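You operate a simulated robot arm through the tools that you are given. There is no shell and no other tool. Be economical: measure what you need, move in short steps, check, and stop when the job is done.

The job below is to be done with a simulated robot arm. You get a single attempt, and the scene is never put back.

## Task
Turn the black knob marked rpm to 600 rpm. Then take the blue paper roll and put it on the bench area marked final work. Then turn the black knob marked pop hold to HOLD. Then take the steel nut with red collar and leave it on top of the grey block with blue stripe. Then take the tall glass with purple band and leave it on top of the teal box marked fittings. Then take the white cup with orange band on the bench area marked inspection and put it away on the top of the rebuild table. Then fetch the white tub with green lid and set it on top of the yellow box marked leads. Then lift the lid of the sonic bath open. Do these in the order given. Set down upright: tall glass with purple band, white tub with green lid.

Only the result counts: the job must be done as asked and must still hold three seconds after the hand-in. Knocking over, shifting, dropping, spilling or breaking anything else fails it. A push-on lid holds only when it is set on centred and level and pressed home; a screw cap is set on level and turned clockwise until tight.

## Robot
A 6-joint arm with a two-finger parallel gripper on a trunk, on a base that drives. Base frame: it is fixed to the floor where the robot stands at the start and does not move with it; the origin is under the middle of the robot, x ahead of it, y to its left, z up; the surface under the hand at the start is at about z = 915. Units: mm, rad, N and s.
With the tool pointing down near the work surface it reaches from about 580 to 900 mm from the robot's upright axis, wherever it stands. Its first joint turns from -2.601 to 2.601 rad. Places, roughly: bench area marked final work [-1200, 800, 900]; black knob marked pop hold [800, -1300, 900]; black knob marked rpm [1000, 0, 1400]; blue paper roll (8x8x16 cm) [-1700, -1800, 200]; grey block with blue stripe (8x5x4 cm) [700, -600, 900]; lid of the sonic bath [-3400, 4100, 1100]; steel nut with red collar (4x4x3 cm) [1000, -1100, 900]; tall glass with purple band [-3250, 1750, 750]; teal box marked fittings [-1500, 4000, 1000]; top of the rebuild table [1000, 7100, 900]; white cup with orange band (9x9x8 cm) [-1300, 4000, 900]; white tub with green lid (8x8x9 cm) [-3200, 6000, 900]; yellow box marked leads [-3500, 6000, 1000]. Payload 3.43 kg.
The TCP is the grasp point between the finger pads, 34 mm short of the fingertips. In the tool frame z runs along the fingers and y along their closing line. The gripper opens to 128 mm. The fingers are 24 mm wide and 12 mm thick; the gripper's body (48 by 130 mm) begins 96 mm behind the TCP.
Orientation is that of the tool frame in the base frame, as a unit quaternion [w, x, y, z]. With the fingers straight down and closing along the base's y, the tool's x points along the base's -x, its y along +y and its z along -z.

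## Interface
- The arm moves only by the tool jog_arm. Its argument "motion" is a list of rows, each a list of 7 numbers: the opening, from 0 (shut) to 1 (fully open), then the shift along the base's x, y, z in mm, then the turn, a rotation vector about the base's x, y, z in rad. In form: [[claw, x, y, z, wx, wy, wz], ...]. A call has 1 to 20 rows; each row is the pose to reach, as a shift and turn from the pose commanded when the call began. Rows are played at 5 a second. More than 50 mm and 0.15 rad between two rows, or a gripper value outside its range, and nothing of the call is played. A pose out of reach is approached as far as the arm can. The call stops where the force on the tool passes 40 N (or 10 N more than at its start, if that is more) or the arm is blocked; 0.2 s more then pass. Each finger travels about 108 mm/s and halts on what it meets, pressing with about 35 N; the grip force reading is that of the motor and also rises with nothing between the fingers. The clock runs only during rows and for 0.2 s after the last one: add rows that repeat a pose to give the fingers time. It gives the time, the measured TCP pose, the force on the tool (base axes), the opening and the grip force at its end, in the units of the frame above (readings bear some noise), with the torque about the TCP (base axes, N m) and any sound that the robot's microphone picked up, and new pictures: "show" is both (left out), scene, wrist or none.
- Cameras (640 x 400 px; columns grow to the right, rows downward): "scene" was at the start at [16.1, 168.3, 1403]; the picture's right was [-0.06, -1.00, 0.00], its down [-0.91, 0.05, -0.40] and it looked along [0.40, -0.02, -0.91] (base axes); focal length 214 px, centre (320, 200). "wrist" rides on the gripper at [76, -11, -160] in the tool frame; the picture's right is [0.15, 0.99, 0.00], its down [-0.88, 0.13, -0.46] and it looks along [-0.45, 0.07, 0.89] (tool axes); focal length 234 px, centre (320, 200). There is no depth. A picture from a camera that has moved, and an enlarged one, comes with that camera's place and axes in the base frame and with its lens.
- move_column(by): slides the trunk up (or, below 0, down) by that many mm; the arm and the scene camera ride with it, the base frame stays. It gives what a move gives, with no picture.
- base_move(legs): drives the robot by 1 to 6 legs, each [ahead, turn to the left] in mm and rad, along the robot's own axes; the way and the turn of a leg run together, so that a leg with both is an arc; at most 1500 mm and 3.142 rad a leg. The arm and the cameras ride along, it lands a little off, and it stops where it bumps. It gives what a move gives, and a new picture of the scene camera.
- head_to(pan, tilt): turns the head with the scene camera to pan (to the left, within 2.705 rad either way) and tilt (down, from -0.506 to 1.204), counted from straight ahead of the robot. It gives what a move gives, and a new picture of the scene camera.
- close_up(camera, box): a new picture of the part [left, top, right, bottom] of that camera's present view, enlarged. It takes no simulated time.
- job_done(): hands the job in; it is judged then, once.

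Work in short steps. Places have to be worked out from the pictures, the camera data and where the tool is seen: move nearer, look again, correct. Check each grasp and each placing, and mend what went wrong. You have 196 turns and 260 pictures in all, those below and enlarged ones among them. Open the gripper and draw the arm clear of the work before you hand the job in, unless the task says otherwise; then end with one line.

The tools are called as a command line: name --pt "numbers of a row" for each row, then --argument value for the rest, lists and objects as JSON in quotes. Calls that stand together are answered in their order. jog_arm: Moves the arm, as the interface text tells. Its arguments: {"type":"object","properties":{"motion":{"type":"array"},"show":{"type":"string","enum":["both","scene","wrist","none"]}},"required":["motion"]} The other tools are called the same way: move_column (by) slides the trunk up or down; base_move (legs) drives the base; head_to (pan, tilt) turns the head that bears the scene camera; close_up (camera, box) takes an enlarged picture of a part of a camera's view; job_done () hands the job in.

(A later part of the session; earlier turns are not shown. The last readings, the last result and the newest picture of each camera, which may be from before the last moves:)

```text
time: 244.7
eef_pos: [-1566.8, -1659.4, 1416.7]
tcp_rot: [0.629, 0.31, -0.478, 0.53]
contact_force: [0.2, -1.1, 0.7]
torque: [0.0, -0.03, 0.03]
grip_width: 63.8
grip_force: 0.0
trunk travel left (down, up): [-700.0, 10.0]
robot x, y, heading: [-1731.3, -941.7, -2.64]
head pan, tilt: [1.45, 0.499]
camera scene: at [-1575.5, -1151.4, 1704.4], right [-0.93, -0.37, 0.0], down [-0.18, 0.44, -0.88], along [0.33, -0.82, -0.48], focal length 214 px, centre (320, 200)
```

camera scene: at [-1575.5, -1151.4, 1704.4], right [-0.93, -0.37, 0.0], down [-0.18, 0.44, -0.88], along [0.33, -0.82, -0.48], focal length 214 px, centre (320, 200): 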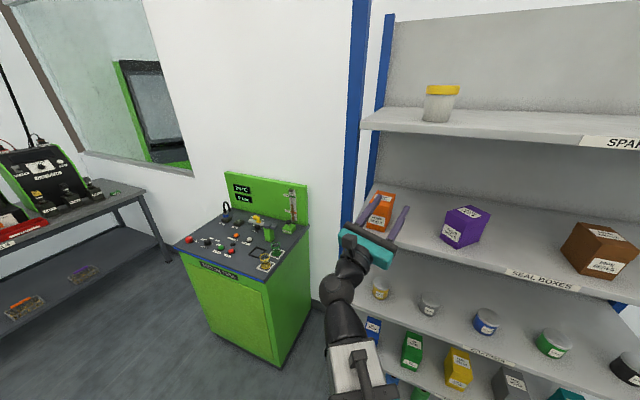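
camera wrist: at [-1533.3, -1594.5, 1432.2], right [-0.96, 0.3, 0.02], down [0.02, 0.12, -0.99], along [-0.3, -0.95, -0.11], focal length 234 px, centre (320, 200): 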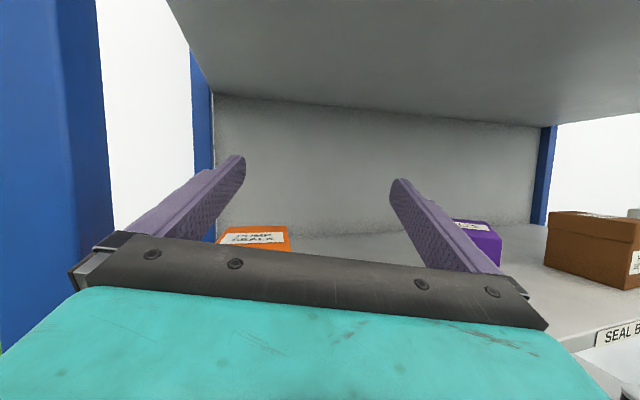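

Safe outside. I reposition the base so that the 225° approach is straight along the arm: first turn right, away from the shelf.

base_move --legs '[[0, -0.805]]'

jog_arm --pt "0.5 -28 33 0 0.02 -0.04 0" --pt "0.5 -56 66 -5 0.04 -0.08 0" --pt "0.5 -84 99 -10 0.06 -0.12 0" --pt "0.5 -112 132 -15 0.08 -0.16 0" --pt "0.5 -140 165 -20 0.1 -0.2 0" --pt "0.5 -168 198 -25 0.12 -0.24 0" --pt "0.5 -196 231 -30 0.14 -0.28 0" --pt "0.5 -224 264 -30 0.163 -0.32 0" --pt "0.5 -252 297 -30 0.163 -0.32 0" --pt "0.5 -280 329 -30 0.163 -0.32 0" --pt "0.5 -280 329 -30 0.163 -0.32 0" --show "scene"

```text
time: 247.9
eef_pos: [-2137.5, -1561.3, 1416.1]
tcp_rot: [0.785, 0.101, -0.561, 0.244]
contact_force: [-0.5, 0.0, -0.2]
torque: [-0.01, 0.0, 0.03]
grip_width: 64.0
grip_force: 0.1
trunk travel left (down, up): [-700.0, 10.0]
robot x, y, heading: [-1720.9, -896.4, 2.828]
head pan, tilt: [1.45, 0.499]
camera scene: at [-1767.6, -1155.5, 1704.4], right [-0.91, 0.42, 0.0], down [0.2, 0.44, -0.88], along [-0.37, -0.8, -0.48], focal length 214 px, centre (320, 200)
```

scene: 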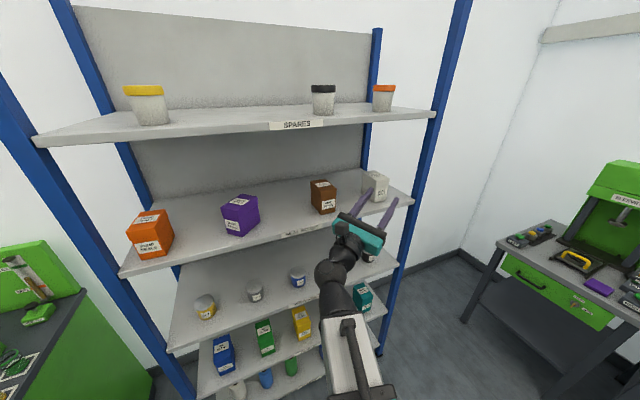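

```text
time: 250.3
eef_pos: [-2426.1, -1235.5, 1386.1]
tcp_rot: [-0.675, -0.123, 0.697, -0.209]
contact_force: [-0.1, 0.2, -0.2]
torque: [-0.01, 0.02, 0.03]
grip_width: 64.1
grip_force: 0.1
out of reach, approached as far as the arm can: row 5, 6, 7, 8, 9, 10, 11
trunk travel left (down, up): [-700.0, 10.0]
robot x, y, heading: [-1723.3, -897.7, 2.83]
head pan, tilt: [1.45, 0.499]
camera scene: at [-1767.8, -1155.6, 1704.3], right [-0.91, 0.42, 0.0], down [0.2, 0.44, -0.88], along [-0.37, -0.8, -0.48], focal length 214 px, centre (320, 200)
```

scene: 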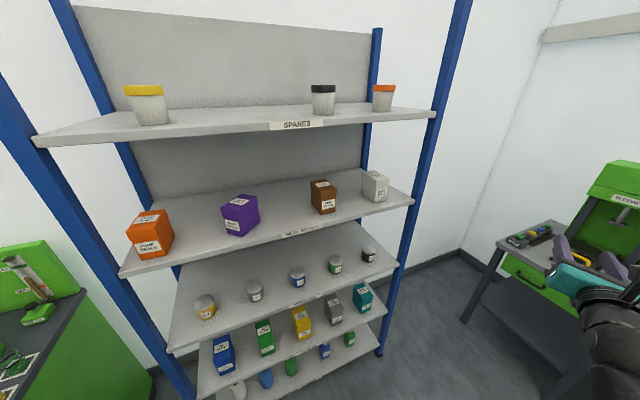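

The arm is level and clear. I reverse to the diagonal standpoint and turn so the hand points at the purple box.

base_move --legs '[[0, -0.073], [-650, 0], [0, 0.41]]'

jog_arm --pt "0.8 0 0 -20 0.08 0.08 0" --pt "1 0 0 -40 0.09 0.09 0" --pt "1 0 0 -56 0.09 0.09 0" --pt "1 0 0 -56 0.09 0.09 0" --show "wrist"

```text
time: 256.5
eef_pos: [-1671.3, -1702.2, 1389.8]
tcp_rot: [-0.628, -0.237, 0.671, -0.316]
contact_force: [-0.6, 0.1, -0.2]
torque: [0.06, 0.01, 0.04]
grip_width: 64.1
grip_force: 0.1
trunk travel left (down, up): [-700.0, 10.0]
robot x, y, heading: [-1107.3, -1165.7, -3.134]
head pan, tilt: [1.45, 0.499]
camera scene: at [-1070.0, -1424.7, 1704.3], right [-0.99, 0.11, 0.0], down [0.05, 0.48, -0.88], along [-0.1, -0.87, -0.48], focal length 214 px, centre (320, 200)
```

scene: 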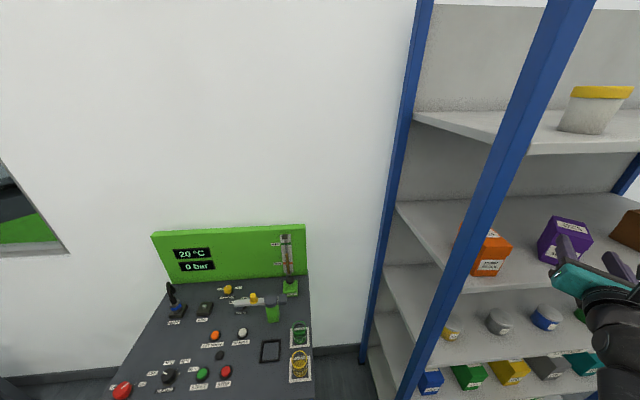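

```text
time: 257.5
eef_pos: [-1677.7, -1716.0, 1337.4]
tcp_rot: [-0.648, -0.274, 0.656, -0.271]
contact_force: [-0.3, -0.4, -0.6]
torque: [0.04, 0.02, 0.02]
grip_width: 128.1
grip_force: 0.1
out of reach, approached as far as the arm can: row 1, 2, 3, 4
trunk travel left (down, up): [-700.0, 10.0]
robot x, y, heading: [-1109.3, -1162.2, -3.131]
head pan, tilt: [1.45, 0.499]
camera wrist: at [-1558.7, -1612.4, 1414.6], right [-0.71, 0.69, 0.15], down [0.23, 0.42, -0.88], along [-0.67, -0.58, -0.46], focal length 234 px, centre (320, 200)
```

wrist: 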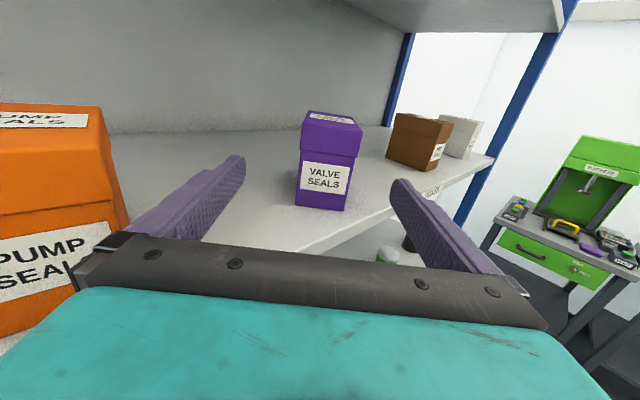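

The purple's label faces the hand. I advance and grip it.

jog_arm --pt "1 -34 -28 -2 0 0 0" --pt "1 -66 -56 -3 0 0 0" --pt "1 -88 -76 -3 0 0 0" --pt "1 -98 -86 -3 0 0 0" --pt "0.8 -98 -86 -3 0 0 0" --pt "0.6 -98 -86 -3 0 0 0" --pt "0.4 -98 -86 -3 0 0 0" --pt "0.2 -98 -86 -3 0 0 0" --pt "0.2 -98 -86 -3 0 0 0" --show "wrist"

```text
time: 259.5
eef_pos: [-1770.0, -1807.3, 1332.8]
tcp_rot: [-0.649, -0.273, 0.657, -0.271]
contact_force: [0.4, -0.4, 0.0]
torque: [-0.05, 0.05, 0.04]
grip_width: 61.3
grip_force: 35.5
out of reach, approached as far as the arm can: row 2, 3, 4, 5, 6, 7, 8, 9
trunk travel left (down, up): [-700.0, 10.0]
robot x, y, heading: [-1108.4, -1164.1, -3.133]
head pan, tilt: [1.45, 0.499]
camera wrist: at [-1650.5, -1703.7, 1410.5], right [-0.71, 0.69, 0.15], down [0.24, 0.42, -0.88], along [-0.67, -0.58, -0.46], focal length 234 px, centre (320, 200)
```

wrist: 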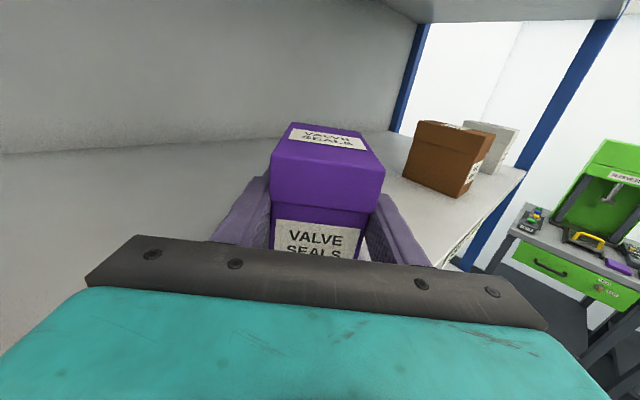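

Gripped (61 mm). I lift it 12 mm and drive 150 mm along the shelf to bring its slot within reach.

jog_arm --pt "0.2 0 0 6 0 0 0" --pt "0.2 0 0 14 0 0 0" --pt "0.2 0 0 14 0 0 0" --show "none"

base_move --legs '[[150, 0]]'

```text
time: 260.3
eef_pos: [-1768.0, -1808.9, 1348.1]
tcp_rot: [-0.648, -0.274, 0.656, -0.272]
contact_force: [0.6, 0.0, -0.6]
torque: [0.03, -0.02, 0.0]
grip_width: 61.4
grip_force: 35.1
trunk travel left (down, up): [-700.0, 10.0]
robot x, y, heading: [-1107.7, -1162.2, -3.127]
head pan, tilt: [1.45, 0.499]
```

```text
time: 261.8
eef_pos: [-1924.6, -1807.5, 1345.9]
tcp_rot: [-0.648, -0.273, 0.657, -0.271]
contact_force: [0.6, 0.7, -1.6]
torque: [0.0, -0.01, 0.06]
grip_width: 61.5
grip_force: 34.6
trunk travel left (down, up): [-700.0, 10.0]
robot x, y, heading: [-1258.5, -1168.3, -3.136]
head pan, tilt: [1.45, 0.499]
camera scene: at [-1225.0, -1425.8, 1704.4], right [-0.99, 0.11, 0.0], down [0.06, 0.48, -0.88], along [-0.1, -0.87, -0.48], focal length 214 px, centre (320, 200)
```

scene: 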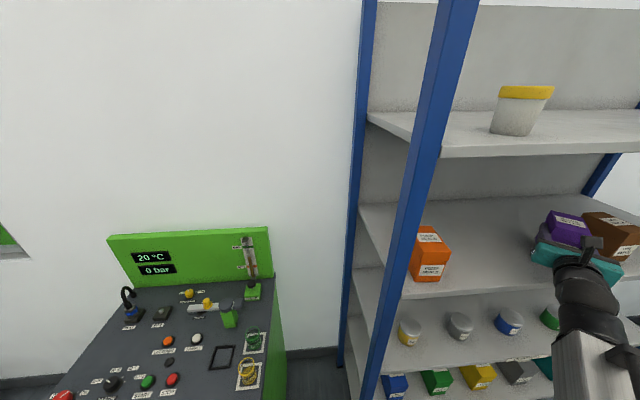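

Now I turn the hand to face straight in (270°) and centre the box on its slot at x≈-1850.

jog_arm --pt "0.2 12 2 2 0 0 0.1" --pt "0.2 26 4 2 0 0 0.23" --pt "0.2 40 5 2 0 0 0.36" --pt "0.2 53 5 2 0 0 0.49" --pt "0.2 64 5 2 0 0 0.62" --pt "0.2 73 5 2 0 0 0.73" --pt "0.2 75 5 2 0 0 0.778" --pt "0.2 75 5 2 0 0 0.778"

```text
time: 263.6
eef_pos: [-1703.3, -1910.9, 1334.6]
tcp_rot: [0.609, 0.349, -0.605, 0.375]
contact_force: [-3.1, 0.6, 13.6]
torque: [0.68, 0.39, 0.15]
grip_width: 61.9
grip_force: 35.3
out of reach, approached as far as the arm can: row 1, 2, 3, 4, 5, 6, 7, 8
trunk travel left (down, up): [-700.0, 10.0]
robot x, y, heading: [-1263.8, -1163.9, -3.14]
head pan, tilt: [1.45, 0.499]
camera scene: at [-1221.9, -1424.7, 1704.7], right [-0.99, 0.11, 0.0], down [0.05, 0.48, -0.88], along [-0.1, -0.87, -0.48], focal length 214 px, centre (320, 200)
camera wrist: at [-1618.5, -1774.3, 1406.4], right [-0.87, 0.48, 0.12], down [0.11, 0.43, -0.89], along [-0.48, -0.77, -0.43], focal length 234 px, centre (320, 200)
```

scene: 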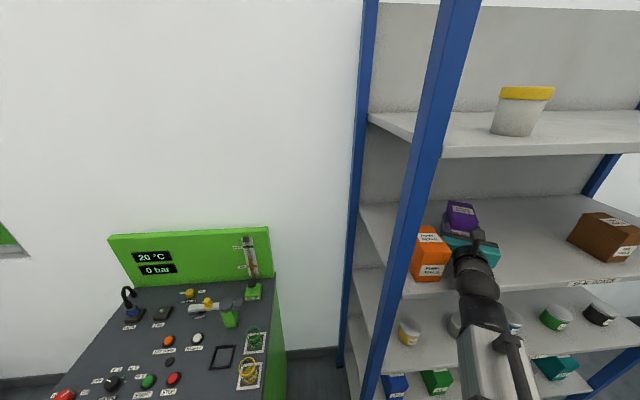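
wrist: 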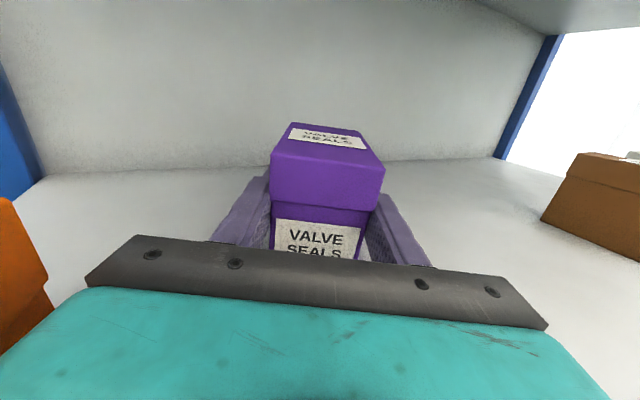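

The hand is wrist-limited but still holds the box upright (heading ≈242°). I'll keep the arm fixed and use the base: lift, swing out of the shelf by turning right, and re-stage.

jog_arm --pt "0.2 0 0 6 0 0 0" --pt "0.2 0 0 14 0 0 0" --pt "0.2 0 0 22 0 0 0" --pt "0.2 0 0 22 0 0 0" --show "none"

base_move --legs '[[0, -0.977]]'

```text
time: 264.6
eef_pos: [-1706.2, -1913.4, 1358.2]
tcp_rot: [-0.608, -0.347, 0.608, -0.374]
contact_force: [0.4, 0.1, -0.9]
torque: [0.02, 0.04, 0.0]
grip_width: 61.7
grip_force: 35.0
trunk travel left (down, up): [-700.0, 10.0]
robot x, y, heading: [-1262.3, -1166.0, -3.137]
head pan, tilt: [1.45, 0.499]
```

```text
time: 268.0
eef_pos: [-2121.8, -1288.6, 1357.1]
tcp_rot: [0.709, 0.052, -0.699, 0.074]
contact_force: [0.1, 0.2, -1.8]
torque: [0.0, 0.0, -0.02]
grip_width: 61.5
grip_force: 34.7
trunk travel left (down, up): [-700.0, 10.0]
robot x, y, heading: [-1234.0, -1148.9, 2.259]
head pan, tilt: [1.45, 0.499]
stopped in leg 1: the robot was blocked; the commanded pose is now the measured one
camera scene: at [-1416.3, -1337.4, 1704.1], right [-0.53, 0.85, 0.0], down [0.41, 0.26, -0.88], along [-0.74, -0.47, -0.48], focal length 214 px, centre (320, 200)
```

scene: 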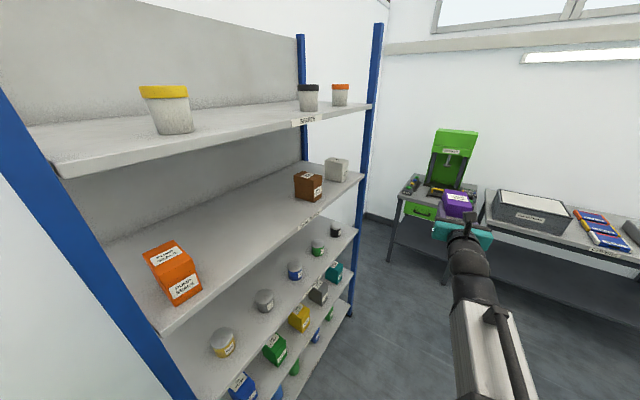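

Box is out of the shelf. I drive to the staging point and turn to face it in.

base_move --legs '[[505, 0], [0, 1.393]]'

```text
time: 270.9
eef_pos: [-2380.5, -976.8, 1358.7]
tcp_rot: [0.71, 0.048, -0.699, 0.072]
contact_force: [0.6, 0.1, -0.9]
torque: [-0.01, -0.02, 0.0]
grip_width: 61.1
grip_force: 35.2
trunk travel left (down, up): [-700.0, 10.0]
robot x, y, heading: [-1502.1, -842.2, 2.237]
head pan, tilt: [1.45, 0.499]
stopped in leg 1: the robot was blocked; the commanded pose is now the measured one
camera scene: at [-1681.2, -1029.0, 1704.4], right [-0.52, 0.86, 0.0], down [0.41, 0.25, -0.88], along [-0.75, -0.45, -0.48], focal length 214 px, centre (320, 200)
```

scene: 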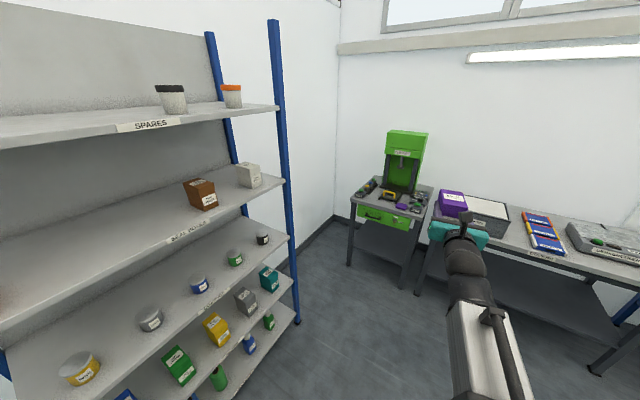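

The base front met the cart. I'll retract the arm along its axis instead, then stage directly before the slot.

jog_arm --pt "0.2 30 5 0 0 0 0" --pt "0.2 65 11 0 0 0 0" --pt "0.2 100 17 0 0 0 0" --pt "0.2 138 24 0 0 0 0" --pt "0.2 138 24 0 0 0 0" --show "none"

base_move --legs '[[-40, 0], [0, 0.9]]'

```text
time: 272.1
eef_pos: [-2265.5, -959.5, 1364.4]
tcp_rot: [0.71, 0.048, -0.698, 0.073]
contact_force: [-0.2, -0.3, -1.3]
torque: [0.01, 0.01, 0.05]
grip_width: 61.8
grip_force: 35.3
out of reach, approached as far as the arm can: row 4, 5
trunk travel left (down, up): [-700.0, 10.0]
robot x, y, heading: [-1500.9, -838.5, 2.236]
head pan, tilt: [1.45, 0.499]
```

```text
time: 276.1
eef_pos: [-1880.4, -1572.0, 1374.1]
tcp_rot: [-0.602, -0.347, 0.619, -0.365]
contact_force: [1.0, 0.0, -1.2]
torque: [0.03, -0.02, -0.03]
grip_width: 61.7
grip_force: 34.3
trunk travel left (down, up): [-700.0, 10.0]
robot x, y, heading: [-1472.2, -919.0, 3.11]
head pan, tilt: [1.45, 0.499]
camera scene: at [-1446.6, -1177.2, 1704.4], right [-0.99, 0.15, 0.0], down [0.07, 0.47, -0.88], along [-0.13, -0.87, -0.48], focal length 214 px, centre (320, 200)
```

scene: 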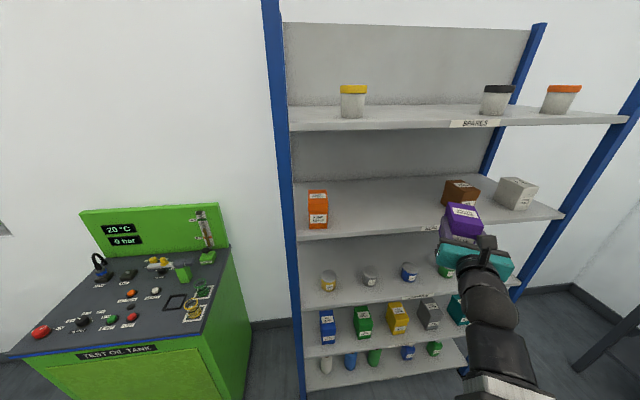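

Good. I drive forward along the shelf and then turn left to 207.7°, stopping in front of the slot.

base_move --legs '[[345, 0], [0, 0.515]]'

close_up --camera "wrist" --box '[0, 0, 640, 400]'

```text
time: 280.5
eef_pos: [-1859.0, -1693.0, 1378.4]
tcp_rot: [-0.492, -0.491, 0.519, -0.497]
contact_force: [-0.1, -0.4, -1.2]
torque: [0.03, 0.0, 0.03]
grip_width: 61.2
grip_force: 35.3
trunk travel left (down, up): [-700.0, 10.0]
robot x, y, heading: [-1814.2, -926.8, -2.671]
head pan, tilt: [1.45, 0.499]
camera scene: at [-1664.5, -1142.5, 1704.4], right [-0.94, -0.34, 0.0], down [-0.16, 0.45, -0.88], along [0.3, -0.83, -0.48], focal length 214 px, centre (320, 200)
```

scene: 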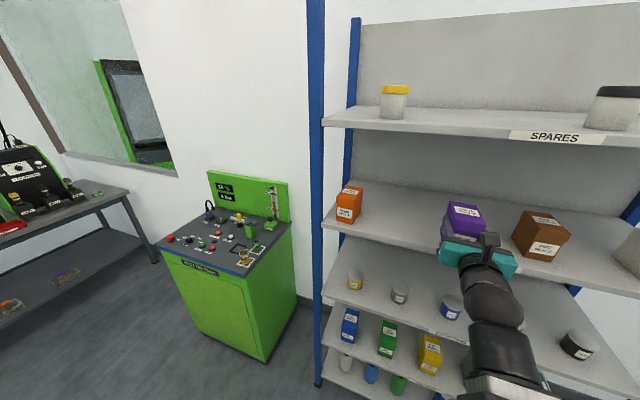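

```text
1.00 times, centred on (320, 200) of wrist (not enlarged: the box is as wide or as high as the picture)
camera zoom: at [-1846.9, -1537.2, 1458.9], right [-0.99, 0.02, 0.11], down [-0.09, 0.48, -0.87], along [-0.07, -0.88, -0.47], focal length 234 px, centre (320, 200)
```

zoom: 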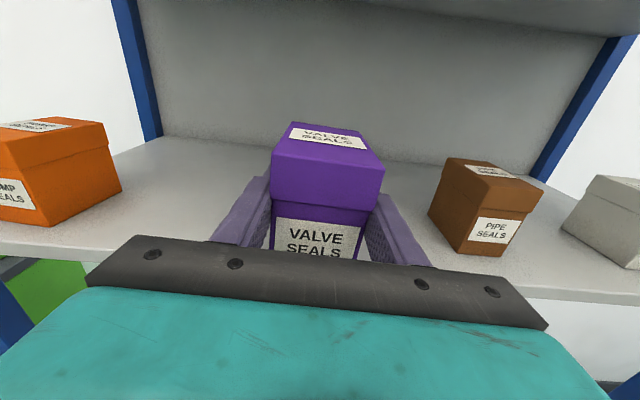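

The box is aligned in front of its slot. I move it in 115 mm and check before lowering.

jog_arm --pt "0.2 3 -30 -6 0 0 0" --pt "0.2 6 -60 -12 0 0 0" --pt "0.2 8 -90 -18 0 0 0" --pt "0.2 8 -115 -22 0 0 0" --pt "0.2 8 -115 -22 0 0 0" --show "wrist"

```text
time: 281.7
eef_pos: [-1851.7, -1810.1, 1357.7]
tcp_rot: [-0.491, -0.49, 0.52, -0.497]
contact_force: [0.5, 0.1, -1.7]
torque: [0.03, -0.03, 0.02]
grip_width: 61.5
grip_force: 35.0
trunk travel left (down, up): [-700.0, 10.0]
robot x, y, heading: [-1815.6, -924.2, -2.675]
head pan, tilt: [1.45, 0.499]
camera wrist: at [-1838.7, -1653.3, 1436.3], right [-0.99, 0.02, 0.11], down [-0.09, 0.48, -0.87], along [-0.07, -0.88, -0.47], focal length 234 px, centre (320, 200)
```

wrist: 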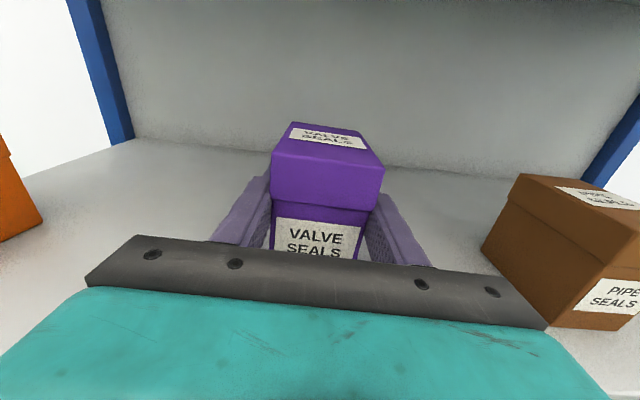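

In place. I lower 24 mm, release and withdraw.

jog_arm --pt "0.2 0 0 -10 0 0 0" --pt "0.2 0 0 -18 0 0 0" --pt "0.2 0 0 -23 0 0 0" --pt "0.2 0 0 -26 0 0 0" --pt "0.4 0 0 -25 0 0 0" --pt "0.65 0 0 -22 0 0 0" --pt "0.7 0 0 -20 0 0 0" --pt "0.7 0 15 -18 0 0 0" --pt "0.7 0 50 -16 0 0 0" --pt "0.7 0 90 -10 0 0 0" --pt "0.7 0 120 0 0 0 0"

```text
time: 284.1
eef_pos: [-1850.2, -1698.7, 1360.1]
tcp_rot: [-0.491, -0.491, 0.521, -0.497]
contact_force: [0.4, -0.3, 0.0]
torque: [-0.02, -0.01, -0.02]
grip_width: 89.5
grip_force: 0.0
out of reach, approached as far as the arm can: row 11
trunk travel left (down, up): [-700.0, 10.0]
robot x, y, heading: [-1816.8, -924.5, -2.671]
head pan, tilt: [1.45, 0.499]
camera scene: at [-1665.0, -1142.9, 1704.3], right [-0.94, -0.34, 0.0], down [-0.16, 0.45, -0.88], along [0.3, -0.83, -0.48], focal length 214 px, centre (320, 200)
camera wrist: at [-1837.8, -1542.8, 1439.8], right [-0.99, 0.02, 0.11], down [-0.09, 0.48, -0.87], along [-0.07, -0.88, -0.47], focal length 234 px, centre (320, 200)
```

scene: 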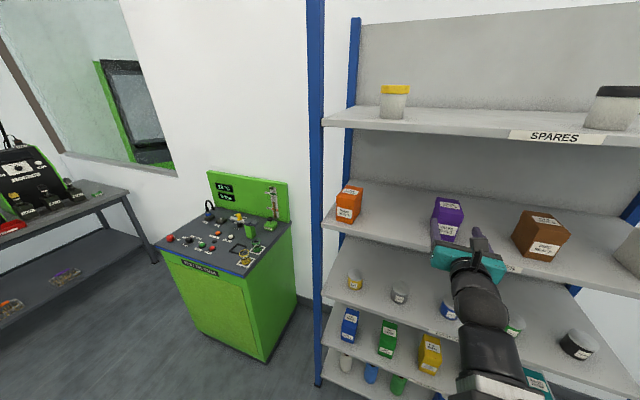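
wrist: 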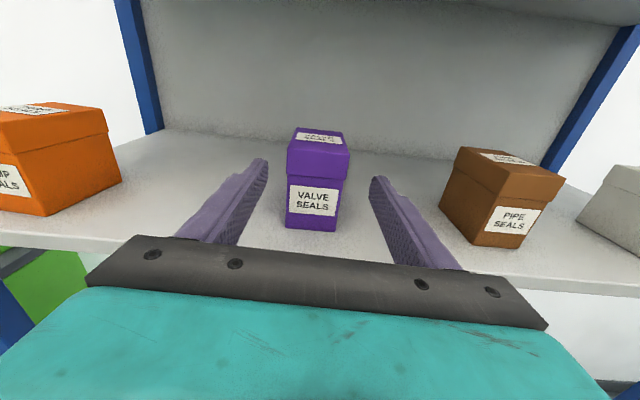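

Purple is back in line with brown. Now I unwind the hand's roll (camera below) to get off the wrist limit, so orange can be put right too.

jog_arm --pt "0.7 0 0 0 0 -0.14 0" --pt "0.7 0 0 0 0 -0.28 0" --pt "0.7 0 0 0 0 -0.42 0" --pt "0.7 0 0 0 0 -0.56 0" --pt "0.7 0 0 0 0 -0.7 0" --pt "0.7 0 0 0 0 -0.84 0" --pt "0.7 0 0 0 0 -0.98 0" --pt "0.7 0 0 0 0 -1.12 0" --pt "0.7 0 0 0 0 -1.26 0" --pt "0.7 0 0 0 0 -1.4 0" --pt "0.7 0 0 0 0 -1.54 0" --pt "0.7 0 0 0 0 -1.68 0" --pt "0.7 0 0 0 0 -1.82 0" --pt "0.7 0 0 0 0 -1.96 0" --pt "0.7 0 0 0 0 -2.1 0" --pt "0.7 0 0 0 0 -2.24 0" --pt "0.7 0 0 0 0 -2.38 0" --pt "0.7 0 0 0 0 -2.52 0" --pt "0.7 0 0 0 0 -2.66 0" --pt "0.7 0 0 0 0 -2.8 0" --show "wrist"

```text
time: 288.3
eef_pos: [-1851.8, -1701.1, 1360.6]
tcp_rot: [0.429, 0.408, 0.571, -0.568]
contact_force: [-0.1, -0.4, 0.0]
torque: [-0.04, 0.03, 0.02]
grip_width: 89.5
grip_force: 0.1
trunk travel left (down, up): [-700.0, 10.0]
robot x, y, heading: [-1814.8, -928.2, -2.677]
head pan, tilt: [1.45, 0.499]
camera wrist: at [-1888.7, -1545.3, 1289.7], right [0.9, 0.02, -0.44], down [0.37, 0.48, 0.8], along [0.22, -0.88, 0.42], focal length 234 px, centre (320, 200)
```

wrist: 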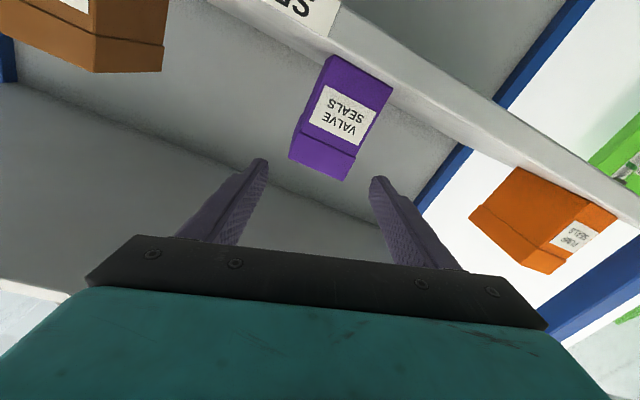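

The roll unwinds without limits. I finish it and move over in front of the orange box.

jog_arm --pt "0.8 40 10 -5 0 -0.14 0" --pt "0.9 80 20 -10 0 -0.28 0" --pt "1 120 30 -15 0 -0.3 0" --pt "1 165 35 -20 0 -0.3 0" --pt "1 210 35 -25 0 -0.3 0" --pt "1 255 35 -25 0 -0.3 -0.05" --pt "1 300 35 -25 0 -0.3 -0.11" --pt "1 340 35 -25 0 -0.3 -0.18" --pt "1 340 35 -25 0 -0.3 -0.18"

```text
time: 290.3
eef_pos: [-1509.9, -1666.6, 1334.3]
tcp_rot: [-0.457, -0.536, -0.463, 0.537]
contact_force: [0.4, -0.4, -0.1]
torque: [0.01, 0.03, 0.0]
grip_width: 128.1
grip_force: 0.1
out of reach, approached as far as the arm can: row 1, 2, 3, 4
trunk travel left (down, up): [-700.0, 10.0]
robot x, y, heading: [-1817.0, -927.6, -2.671]
head pan, tilt: [1.45, 0.499]
camera scene: at [-1665.2, -1142.6, 1704.4], right [-0.94, -0.34, 0.0], down [-0.16, 0.45, -0.88], along [0.3, -0.83, -0.48], focal length 214 px, centre (320, 200)
camera wrist: at [-1496.2, -1508.1, 1259.5], right [0.98, -0.15, -0.15], down [0.2, 0.43, 0.88], along [-0.07, -0.89, 0.45], focal length 234 px, centre (320, 200)
```

scene: 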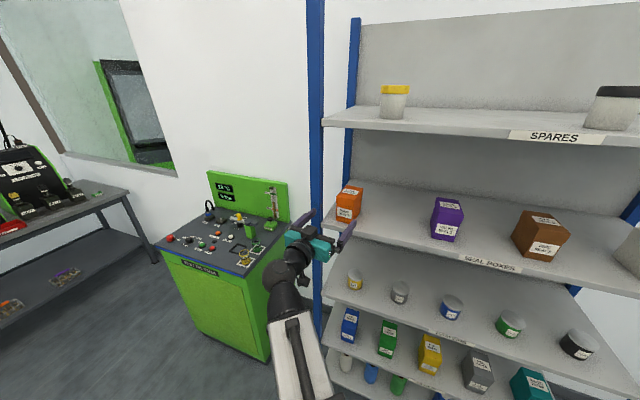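
wrist: 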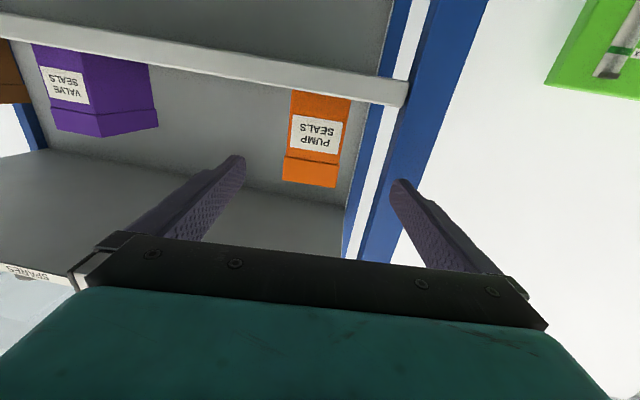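

Orange is centred ahead. I narrow the opening to clear the post, go in and grip it.

jog_arm --pt "0.72 -4 -10 2 0 0 0" --pt "0.72 -12 -50 3 0 0 0" --pt "0.72 -20 -90 3 0 0 0" --pt "0.72 -26 -125 3 0 0 0" --pt "0.72 -28 -139 3 0 0 0" --pt "0.55 -28 -139 3 0 0 0" --pt "0.35 -28 -139 3 0 0 0" --pt "0.2 -28 -139 3 0 0 0" --pt "0.2 -28 -139 3 0 0 0" --show "wrist"

```text
time: 292.3
eef_pos: [-1539.9, -1805.4, 1338.4]
tcp_rot: [-0.457, -0.536, -0.463, 0.537]
contact_force: [-1.2, -0.4, 1.5]
torque: [-0.02, -0.05, -0.01]
grip_width: 61.6
grip_force: 34.8
trunk travel left (down, up): [-700.0, 10.0]
robot x, y, heading: [-1811.1, -924.6, -2.675]
head pan, tilt: [1.45, 0.499]
camera wrist: at [-1526.5, -1647.2, 1264.3], right [0.98, -0.15, -0.15], down [0.2, 0.43, 0.88], along [-0.07, -0.89, 0.45], focal length 234 px, centre (320, 200)
```

wrist: 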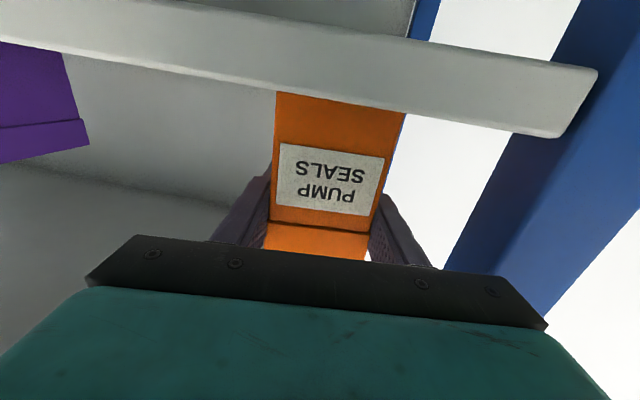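

Gripped. I lift, shift it to x=-1600, straighten to 270°, and set it down.

jog_arm --pt "0.2 0 0 6 0 0 0" --pt "0.2 0 0 12 0 0 0" --pt "0.2 -20 -2 12 0 0 0.05" --pt "0.2 -40 -5 12 0 0 0.1" --pt "0.2 -60 -7 12 0 0 0.154" --pt "0.2 -60 -7 12 0 0 0.154" --pt "0.2 -60 -7 5 0 0 0.154" --pt "0.2 -60 -7 0 0 0 0.154" --pt "0.2 -60 -7 -2 0 0 0.154" --pt "0.45 -60 -7 -1 0 0 0.154" --pt "0.6 -60 -7 0 0 0 0.154" --pt "0.6 -60 10 0 0 0 0.154" --pt "0.6 -60 50 0 0 0 0.154" --pt "0.6 -60 95 0 0 0 0.154" --pt "0.6 -60 140 0 0 0 0.154"

close_up --camera "scene" --box '[320, 160, 620, 348]'

```text
time: 295.5
eef_pos: [-1600.4, -1663.7, 1337.2]
tcp_rot: [0.497, 0.499, 0.503, -0.5]
contact_force: [0.4, 0.1, -0.6]
torque: [0.05, 0.02, -0.01]
grip_width: 76.8
grip_force: 0.1
trunk travel left (down, up): [-700.0, 10.0]
robot x, y, heading: [-1815.4, -924.5, -2.677]
head pan, tilt: [1.45, 0.499]
camera scene: at [-1664.9, -1141.9, 1704.5], right [-0.94, -0.34, 0.0], down [-0.16, 0.45, -0.88], along [0.3, -0.83, -0.48], focal length 214 px, centre (320, 200)
camera wrist: at [-1611.4, -1505.0, 1262.7], right [0.99, 0.0, -0.15], down [0.14, 0.45, 0.88], along [0.07, -0.89, 0.45], focal length 234 px, centre (320, 200)
```

scene: 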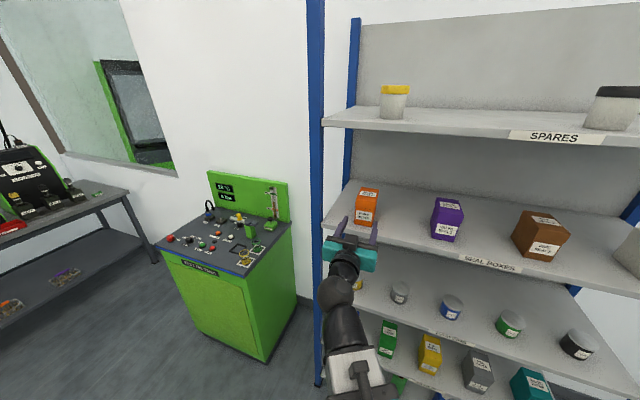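
wrist: 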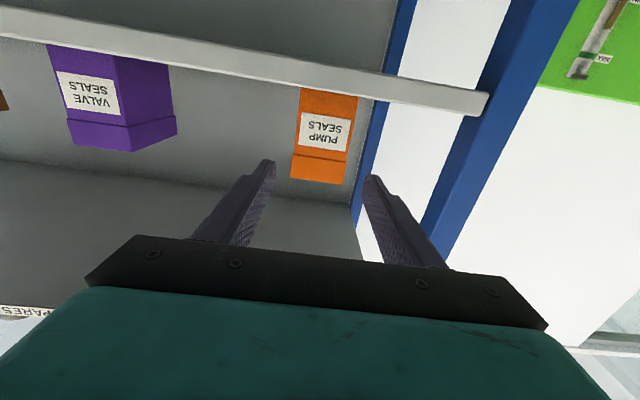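

```text
2.13 times, centred on (470, 254) of scene
camera zoom: at [-1664.9, -1141.9, 1704.5], right [-0.94, -0.34, 0.0], down [-0.16, 0.45, -0.88], along [0.3, -0.83, -0.48], focal length 456 px, centre (1, 85)
```

zoom: 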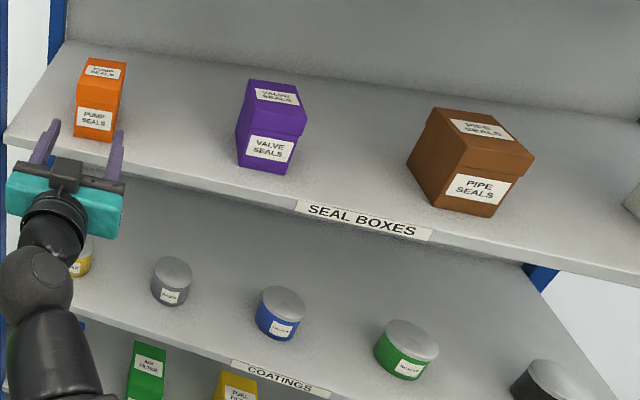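

Orange, purple and brown line up again. Now the paper roll: I lower the trunk with the hand outside the shelf.

move_column --by -400

move_column --by -300

jog_arm --pt "0.8 -20 15 -40 0 0 0" --pt "0.85 -40 15 -85 0 0 0" --pt "0.85 -60 15 -130 0 0 0" --pt "0.85 -80 15 -175 0 0 0" --pt "0.85 -100 15 -220 0 0 0" --pt "0.85 -120 15 -260 0 0 0" --pt "0.85 -140 15 -300 0 0 0" --pt "0.85 -143 10 -345 0 0 0" --pt "0.85 -143 5 -385 0 0 0" --pt "0.85 -143 5 -400 0 0 0" --show "wrist"

```text
time: 299.3
eef_pos: [-1600.0, -1665.6, 937.6]
tcp_rot: [0.496, 0.5, 0.502, -0.501]
contact_force: [0.5, -0.2, 0.3]
torque: [0.04, -0.03, 0.01]
grip_width: 76.8
grip_force: 0.0
trunk travel left (down, up): [-300.0, 410.0]
robot x, y, heading: [-1818.1, -926.8, -2.675]
head pan, tilt: [1.45, 0.499]
```

```text
time: 302.3
eef_pos: [-1599.3, -1665.9, 637.1]
tcp_rot: [0.497, 0.5, 0.503, -0.501]
contact_force: [-0.5, -0.2, -0.6]
torque: [-0.01, -0.03, 0.0]
grip_width: 76.8
grip_force: 0.2
trunk travel left (down, up): [0.0, 710.0]
robot x, y, heading: [-1814.0, -923.2, -2.674]
head pan, tilt: [1.45, 0.499]
```

```text
time: 304.5
eef_pos: [-1742.7, -1660.7, 234.8]
tcp_rot: [0.496, 0.499, 0.505, -0.5]
contact_force: [-0.7, -0.1, -0.7]
torque: [0.0, 0.01, 0.04]
grip_width: 108.6
grip_force: 0.3
out of reach, approached as far as the arm can: row 1, 2, 3, 4, 5, 6, 7
trunk travel left (down, up): [0.0, 710.0]
robot x, y, heading: [-1817.8, -928.2, -2.676]
head pan, tilt: [1.45, 0.499]
camera wrist: at [-1754.2, -1502.4, 160.5], right [0.99, 0.0, -0.15], down [0.14, 0.45, 0.88], along [0.07, -0.89, 0.45], focal length 234 px, centre (320, 200)
```

wrist: 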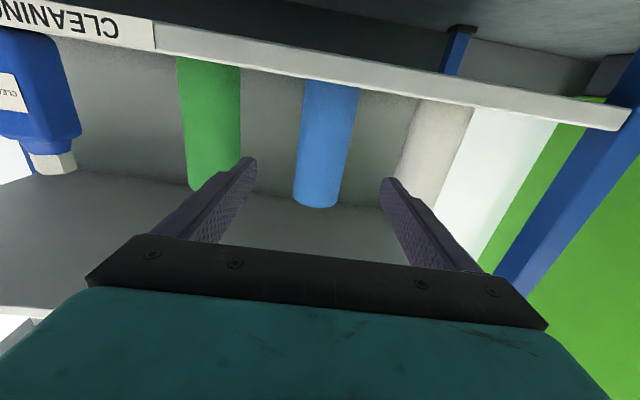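

The blue roll is ahead at about [-1731,-1810], centre z≈250. I raise slightly, go in and grip.

jog_arm --pt "0.85 6 -20 10 0 0 0" --pt "0.85 10 -55 15 0 0 0" --pt "0.85 12 -95 15 0 0 0" --pt "0.85 12 -130 15 0 0 0" --pt "0.85 12 -146 15 0 0 0" --pt "0.7 12 -146 15 0 0 0" --pt "0.55 12 -146 15 0 0 0" --pt "0.45 12 -146 15 0 0 0" --pt "0.45 12 -146 15 0 0 0" --show "wrist"

```text
time: 306.5
eef_pos: [-1731.4, -1805.8, 253.4]
tcp_rot: [0.497, 0.5, 0.502, -0.501]
contact_force: [0.4, -0.8, 0.5]
torque: [-0.13, -0.11, -0.01]
grip_width: 68.7
grip_force: 35.0
trunk travel left (down, up): [0.0, 710.0]
robot x, y, heading: [-1814.8, -927.0, -2.677]
head pan, tilt: [1.45, 0.499]
camera wrist: at [-1743.8, -1647.5, 177.9], right [0.99, 0.0, -0.15], down [0.14, 0.45, 0.88], along [0.07, -0.89, 0.45], focal length 234 px, centre (320, 200)
```

wrist: 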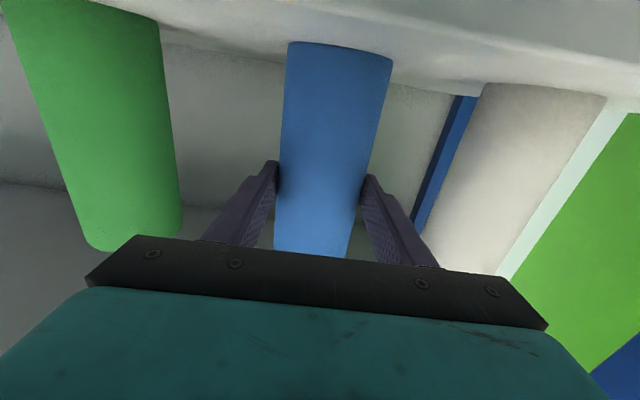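

Gripped at 69 mm. I lift it and draw it straight out.

jog_arm --pt "0.45 0 0 6 0 0 0" --pt "0.45 0 0 14 0 0 0" --pt "0.45 0 5 20 0 0 0" --pt "0.45 0 40 20 0 0 0" --pt "0.45 0 80 20 0 0 0" --pt "0.45 0 120 20 0 0 0" --pt "0.45 0 150 20 0 0 0" --pt "0.45 0 150 20 0 0 0" --show "wrist"

```text
time: 308.3
eef_pos: [-1731.7, -1655.0, 271.8]
tcp_rot: [0.497, 0.499, 0.503, -0.5]
contact_force: [0.0, 0.0, -1.4]
torque: [0.05, -0.01, 0.01]
grip_width: 69.1
grip_force: 35.1
trunk travel left (down, up): [0.0, 710.0]
robot x, y, heading: [-1814.6, -927.6, -2.679]
head pan, tilt: [1.45, 0.499]
camera wrist: at [-1742.8, -1496.3, 196.4], right [0.99, 0.0, -0.15], down [0.14, 0.45, 0.88], along [0.07, -0.89, 0.45], focal length 234 px, centre (320, 200)
```

wrist: 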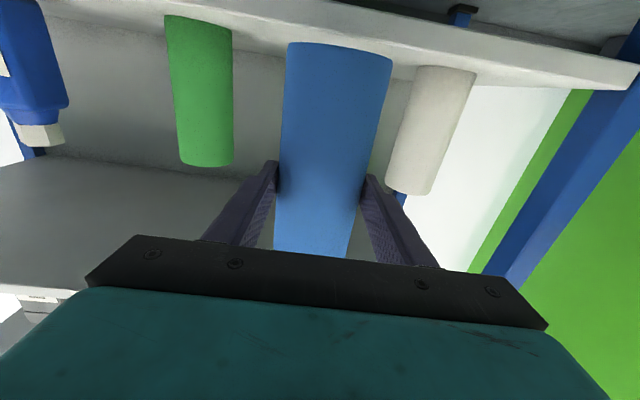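

The roll is held upright. I raise the trunk, lift the arm a bit, then drive to the long bench.

move_column --by 400

move_column --by 300

jog_arm --pt "0.45 0 0 40 0 0 0" --pt "0.45 0 0 80 0 0 0" --pt "0.45 0 0 120 0 0 0" --pt "0.45 0 0 150 0 0 0" --pt "0.45 0 0 150 0 0 0" --show "none"

base_move --legs '[[0, -0.46], [-1500, 0], [-100, 0], [0, -1.571]]'

```text
time: 312.2
eef_pos: [-1731.1, -1655.5, 671.5]
tcp_rot: [0.497, 0.499, 0.503, -0.5]
contact_force: [0.2, -0.5, -1.2]
torque: [0.03, -0.02, -0.01]
grip_width: 68.8
grip_force: 34.9
trunk travel left (down, up): [-400.0, 310.0]
robot x, y, heading: [-1816.7, -925.2, -2.672]
head pan, tilt: [1.45, 0.499]
```

```text
time: 315.2
eef_pos: [-1732.2, -1655.0, 971.7]
tcp_rot: [0.497, 0.5, 0.503, -0.501]
contact_force: [-0.9, -0.3, -2.5]
torque: [0.04, 0.0, 0.02]
grip_width: 68.7
grip_force: 34.6
trunk travel left (down, up): [-700.0, 10.0]
robot x, y, heading: [-1817.6, -928.9, -2.674]
head pan, tilt: [1.45, 0.499]
```

```text
time: 316.4
eef_pos: [-1719.9, -1687.8, 1115.1]
tcp_rot: [0.496, 0.5, 0.502, -0.501]
contact_force: [-0.1, -0.1, -1.1]
torque: [0.03, 0.02, -0.02]
grip_width: 68.5
grip_force: 35.0
out of reach, approached as far as the arm can: row 2, 3, 4, 5
trunk travel left (down, up): [-700.0, 10.0]
robot x, y, heading: [-1809.8, -924.9, -2.676]
head pan, tilt: [1.45, 0.499]
```

```text
time: 332.7
eef_pos: [-926.7, -690.5, 1116.3]
tcp_rot: [-0.173, 0.689, -0.168, -0.684]
contact_force: [-1.0, -0.3, -1.3]
torque: [-0.04, -0.08, -0.06]
grip_width: 68.7
grip_force: 35.1
trunk travel left (down, up): [-700.0, 10.0]
robot x, y, heading: [-146.3, -963.5, 1.56]
head pan, tilt: [1.45, 0.499]
camera scene: at [-402.5, -996.4, 1704.5], right [0.13, 0.99, 0.0], down [0.47, -0.06, -0.88], along [-0.87, 0.11, -0.48], focal length 214 px, centre (320, 200)
```

scene: 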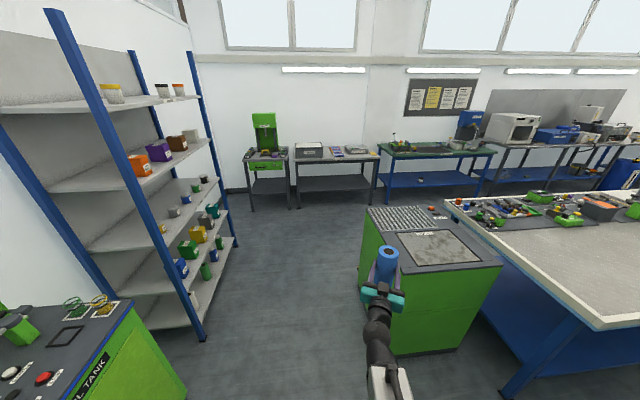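

On track. I drive up the aisle slightly toward the bench.

base_move --legs '[[0, 0.13], [1450, 0], [250, 0], [0, -0.13]]'

```text
time: 344.0
eef_pos: [-1150.1, 996.5, 1115.3]
tcp_rot: [-0.169, 0.689, -0.165, -0.685]
contact_force: [-1.5, 0.0, -1.4]
torque: [-0.05, -0.02, -0.01]
grip_width: 68.9
grip_force: 35.2
trunk travel left (down, up): [-700.0, 10.0]
robot x, y, heading: [-357.4, 728.8, 1.577]
head pan, tilt: [1.45, 0.499]
camera scene: at [-615.4, 697.2, 1704.4], right [0.11, 0.99, 0.0], down [0.48, -0.05, -0.88], along [-0.87, 0.1, -0.48], focal length 214 px, centre (320, 200)
```

scene: 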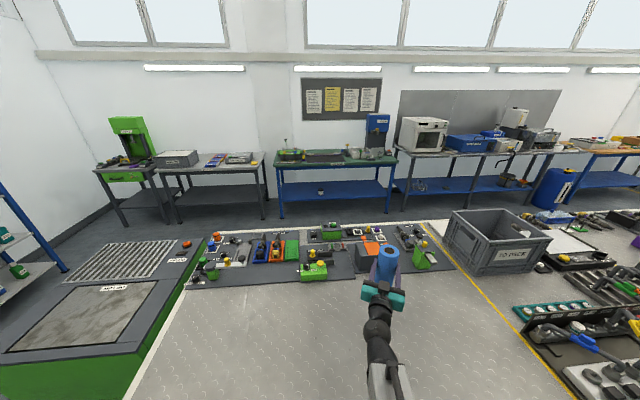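

I look down at the bench for the "final work" marking.

head_to --pan 1.5 --tilt 0.9

```text
time: 344.8
eef_pos: [-1150.2, 998.7, 1116.3]
tcp_rot: [-0.168, 0.69, -0.164, -0.685]
contact_force: [0.1, -0.3, -1.3]
torque: [-0.04, -0.03, 0.01]
grip_width: 68.8
grip_force: 35.0
trunk travel left (down, up): [-700.0, 10.0]
robot x, y, heading: [-354.9, 729.8, 1.573]
head pan, tilt: [1.499, 0.901]
camera scene: at [-600.7, 691.4, 1670.5], right [0.06, 1.0, 0.0], down [0.78, -0.05, -0.62], along [-0.62, 0.04, -0.78], focal length 214 px, centre (320, 200)
```

scene: 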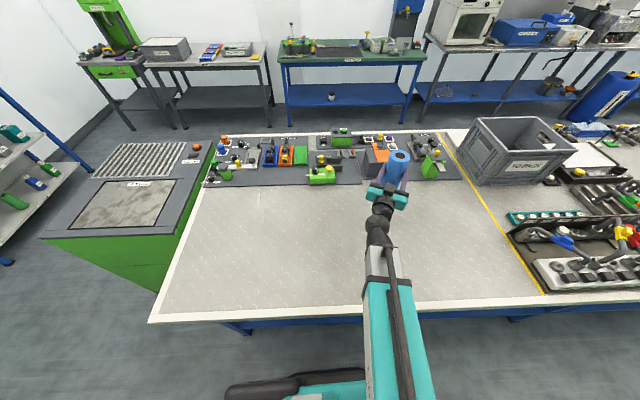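

The whole empty plate left of the yellow line is the work area. I set the roll down at about [-1130,900], lowering gently from z 1000.

jog_arm --pt "0.45 7 -33 -35 0 0 0" --pt "0.45 14 -66 -70 0 0 0" --pt "0.45 20 -98 -100 0 0 0" --pt "0.45 20 -98 -115 0 0 0" --pt "0.45 20 -98 -120 0 0 0" --pt "0.45 20 -98 -124 0 0 0" --pt "0.45 20 -98 -128 0 0 0" --pt "0.45 20 -98 -132 0 0 0" --pt "0.45 20 -98 -136 0 0 0" --pt "0.45 20 -98 -140 0 0 0" --show "wrist"

```text
time: 346.2
eef_pos: [-1128.2, 900.0, 1001.7]
tcp_rot: [0.17, -0.685, 0.164, 0.689]
contact_force: [8.9, -1.9, 19.1]
torque: [-1.67, -4.13, 0.47]
grip_width: 68.5
grip_force: 35.3
trunk travel left (down, up): [-700.0, 10.0]
robot x, y, heading: [-356.3, 730.1, 1.577]
head pan, tilt: [1.499, 0.901]
stopped in row 6: the force on the tool passed its limit at 47 N (the readings are from after the stop); the commanded pose is now the measured one
camera wrist: at [-982.0, 836.6, 924.6], right [-0.46, -0.88, -0.15], down [0.35, -0.33, 0.88], along [-0.82, 0.35, 0.46], focal length 234 px, centre (320, 200)
```

wrist: 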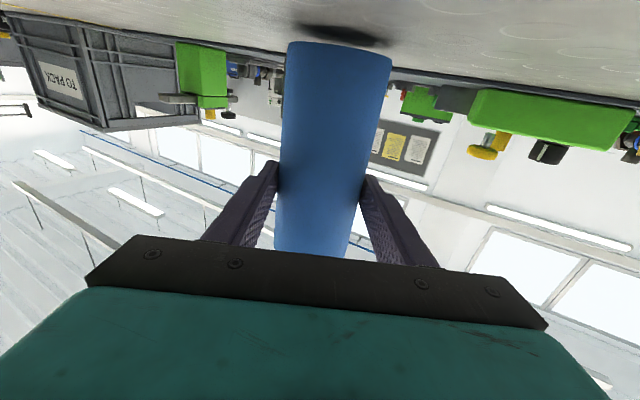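

It's the wrist camera touching the bench, not the roll. I rise, pitch the nose down 0.15 rad so the camera clears, and lower again until the roll's edge touches.

jog_arm --pt "0.45 0 0 12 0 0 0" --pt "0.45 0 0 14 -0.034 -0.067 0" --pt "0.45 0 0 14 -0.068 -0.134 0" --pt "0.45 0 0 8 -0.068 -0.134 0" --pt "0.45 0 0 2 -0.068 -0.134 0" --pt "0.45 0 0 -3 -0.068 -0.134 0" --pt "0.45 0 0 -6 -0.068 -0.134 0" --pt "0.45 0 0 -9 -0.068 -0.134 0" --pt "0.45 0 0 -12 -0.068 -0.134 0" --pt "0.45 0 0 -15 -0.068 -0.134 0" --pt "0.45 0 0 -18 -0.068 -0.134 0" --show "wrist"

```text
time: 348.6
eef_pos: [-1128.5, 901.8, 980.5]
tcp_rot: [-0.157, 0.735, -0.176, -0.635]
contact_force: [7.5, -3.3, 23.0]
torque: [-0.27, 0.77, 0.6]
grip_width: 68.9
grip_force: 34.9
trunk travel left (down, up): [-700.0, 10.0]
robot x, y, heading: [-357.8, 728.5, 1.577]
head pan, tilt: [1.499, 0.901]
camera wrist: at [-972.8, 832.6, 929.2], right [-0.44, -0.89, -0.15], down [0.22, -0.27, 0.94], along [-0.87, 0.37, 0.32], focal length 234 px, centre (320, 200)
```

wrist: 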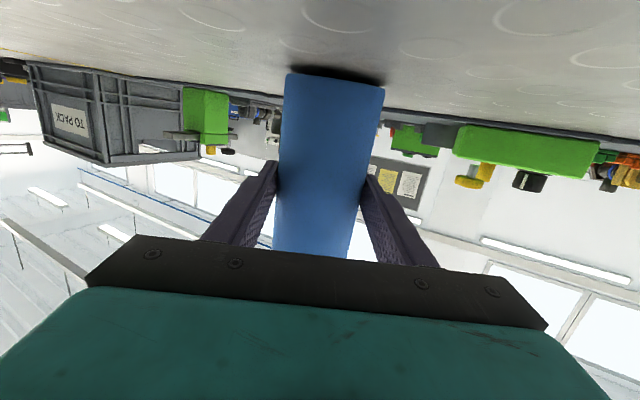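

The roll's bottom touches now. I open slowly so it settles upright, then withdraw.

jog_arm --pt "0.5 0 0 1 0 0 0" --pt "0.55 0 0 1 0 0 0" --pt "0.6 0 0 1 0 0 0" --pt "0.7 0 0 1 0 0 0" --pt "0.9 0 0 1 0 0 0" --pt "1 0 0 1 0 0 0" --pt "1 0 0 1 0 0 0" --show "wrist"

```text
time: 350.2
eef_pos: [-1131.2, 901.8, 981.6]
tcp_rot: [-0.158, 0.736, -0.177, -0.634]
contact_force: [-0.1, 0.4, 1.2]
torque: [0.02, -0.01, -0.03]
grip_width: 127.8
grip_force: 0.0
trunk travel left (down, up): [-700.0, 10.0]
robot x, y, heading: [-359.4, 730.6, 1.575]
head pan, tilt: [1.499, 0.901]
camera wrist: at [-975.2, 833.0, 929.7], right [-0.43, -0.89, -0.15], down [0.22, -0.27, 0.94], along [-0.87, 0.37, 0.32], focal length 234 px, centre (320, 200)
```

wrist: 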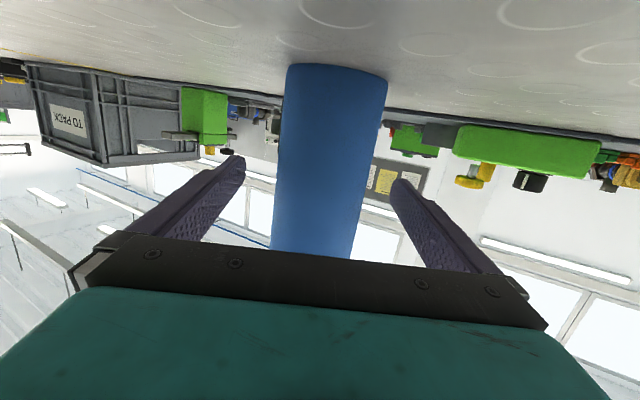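

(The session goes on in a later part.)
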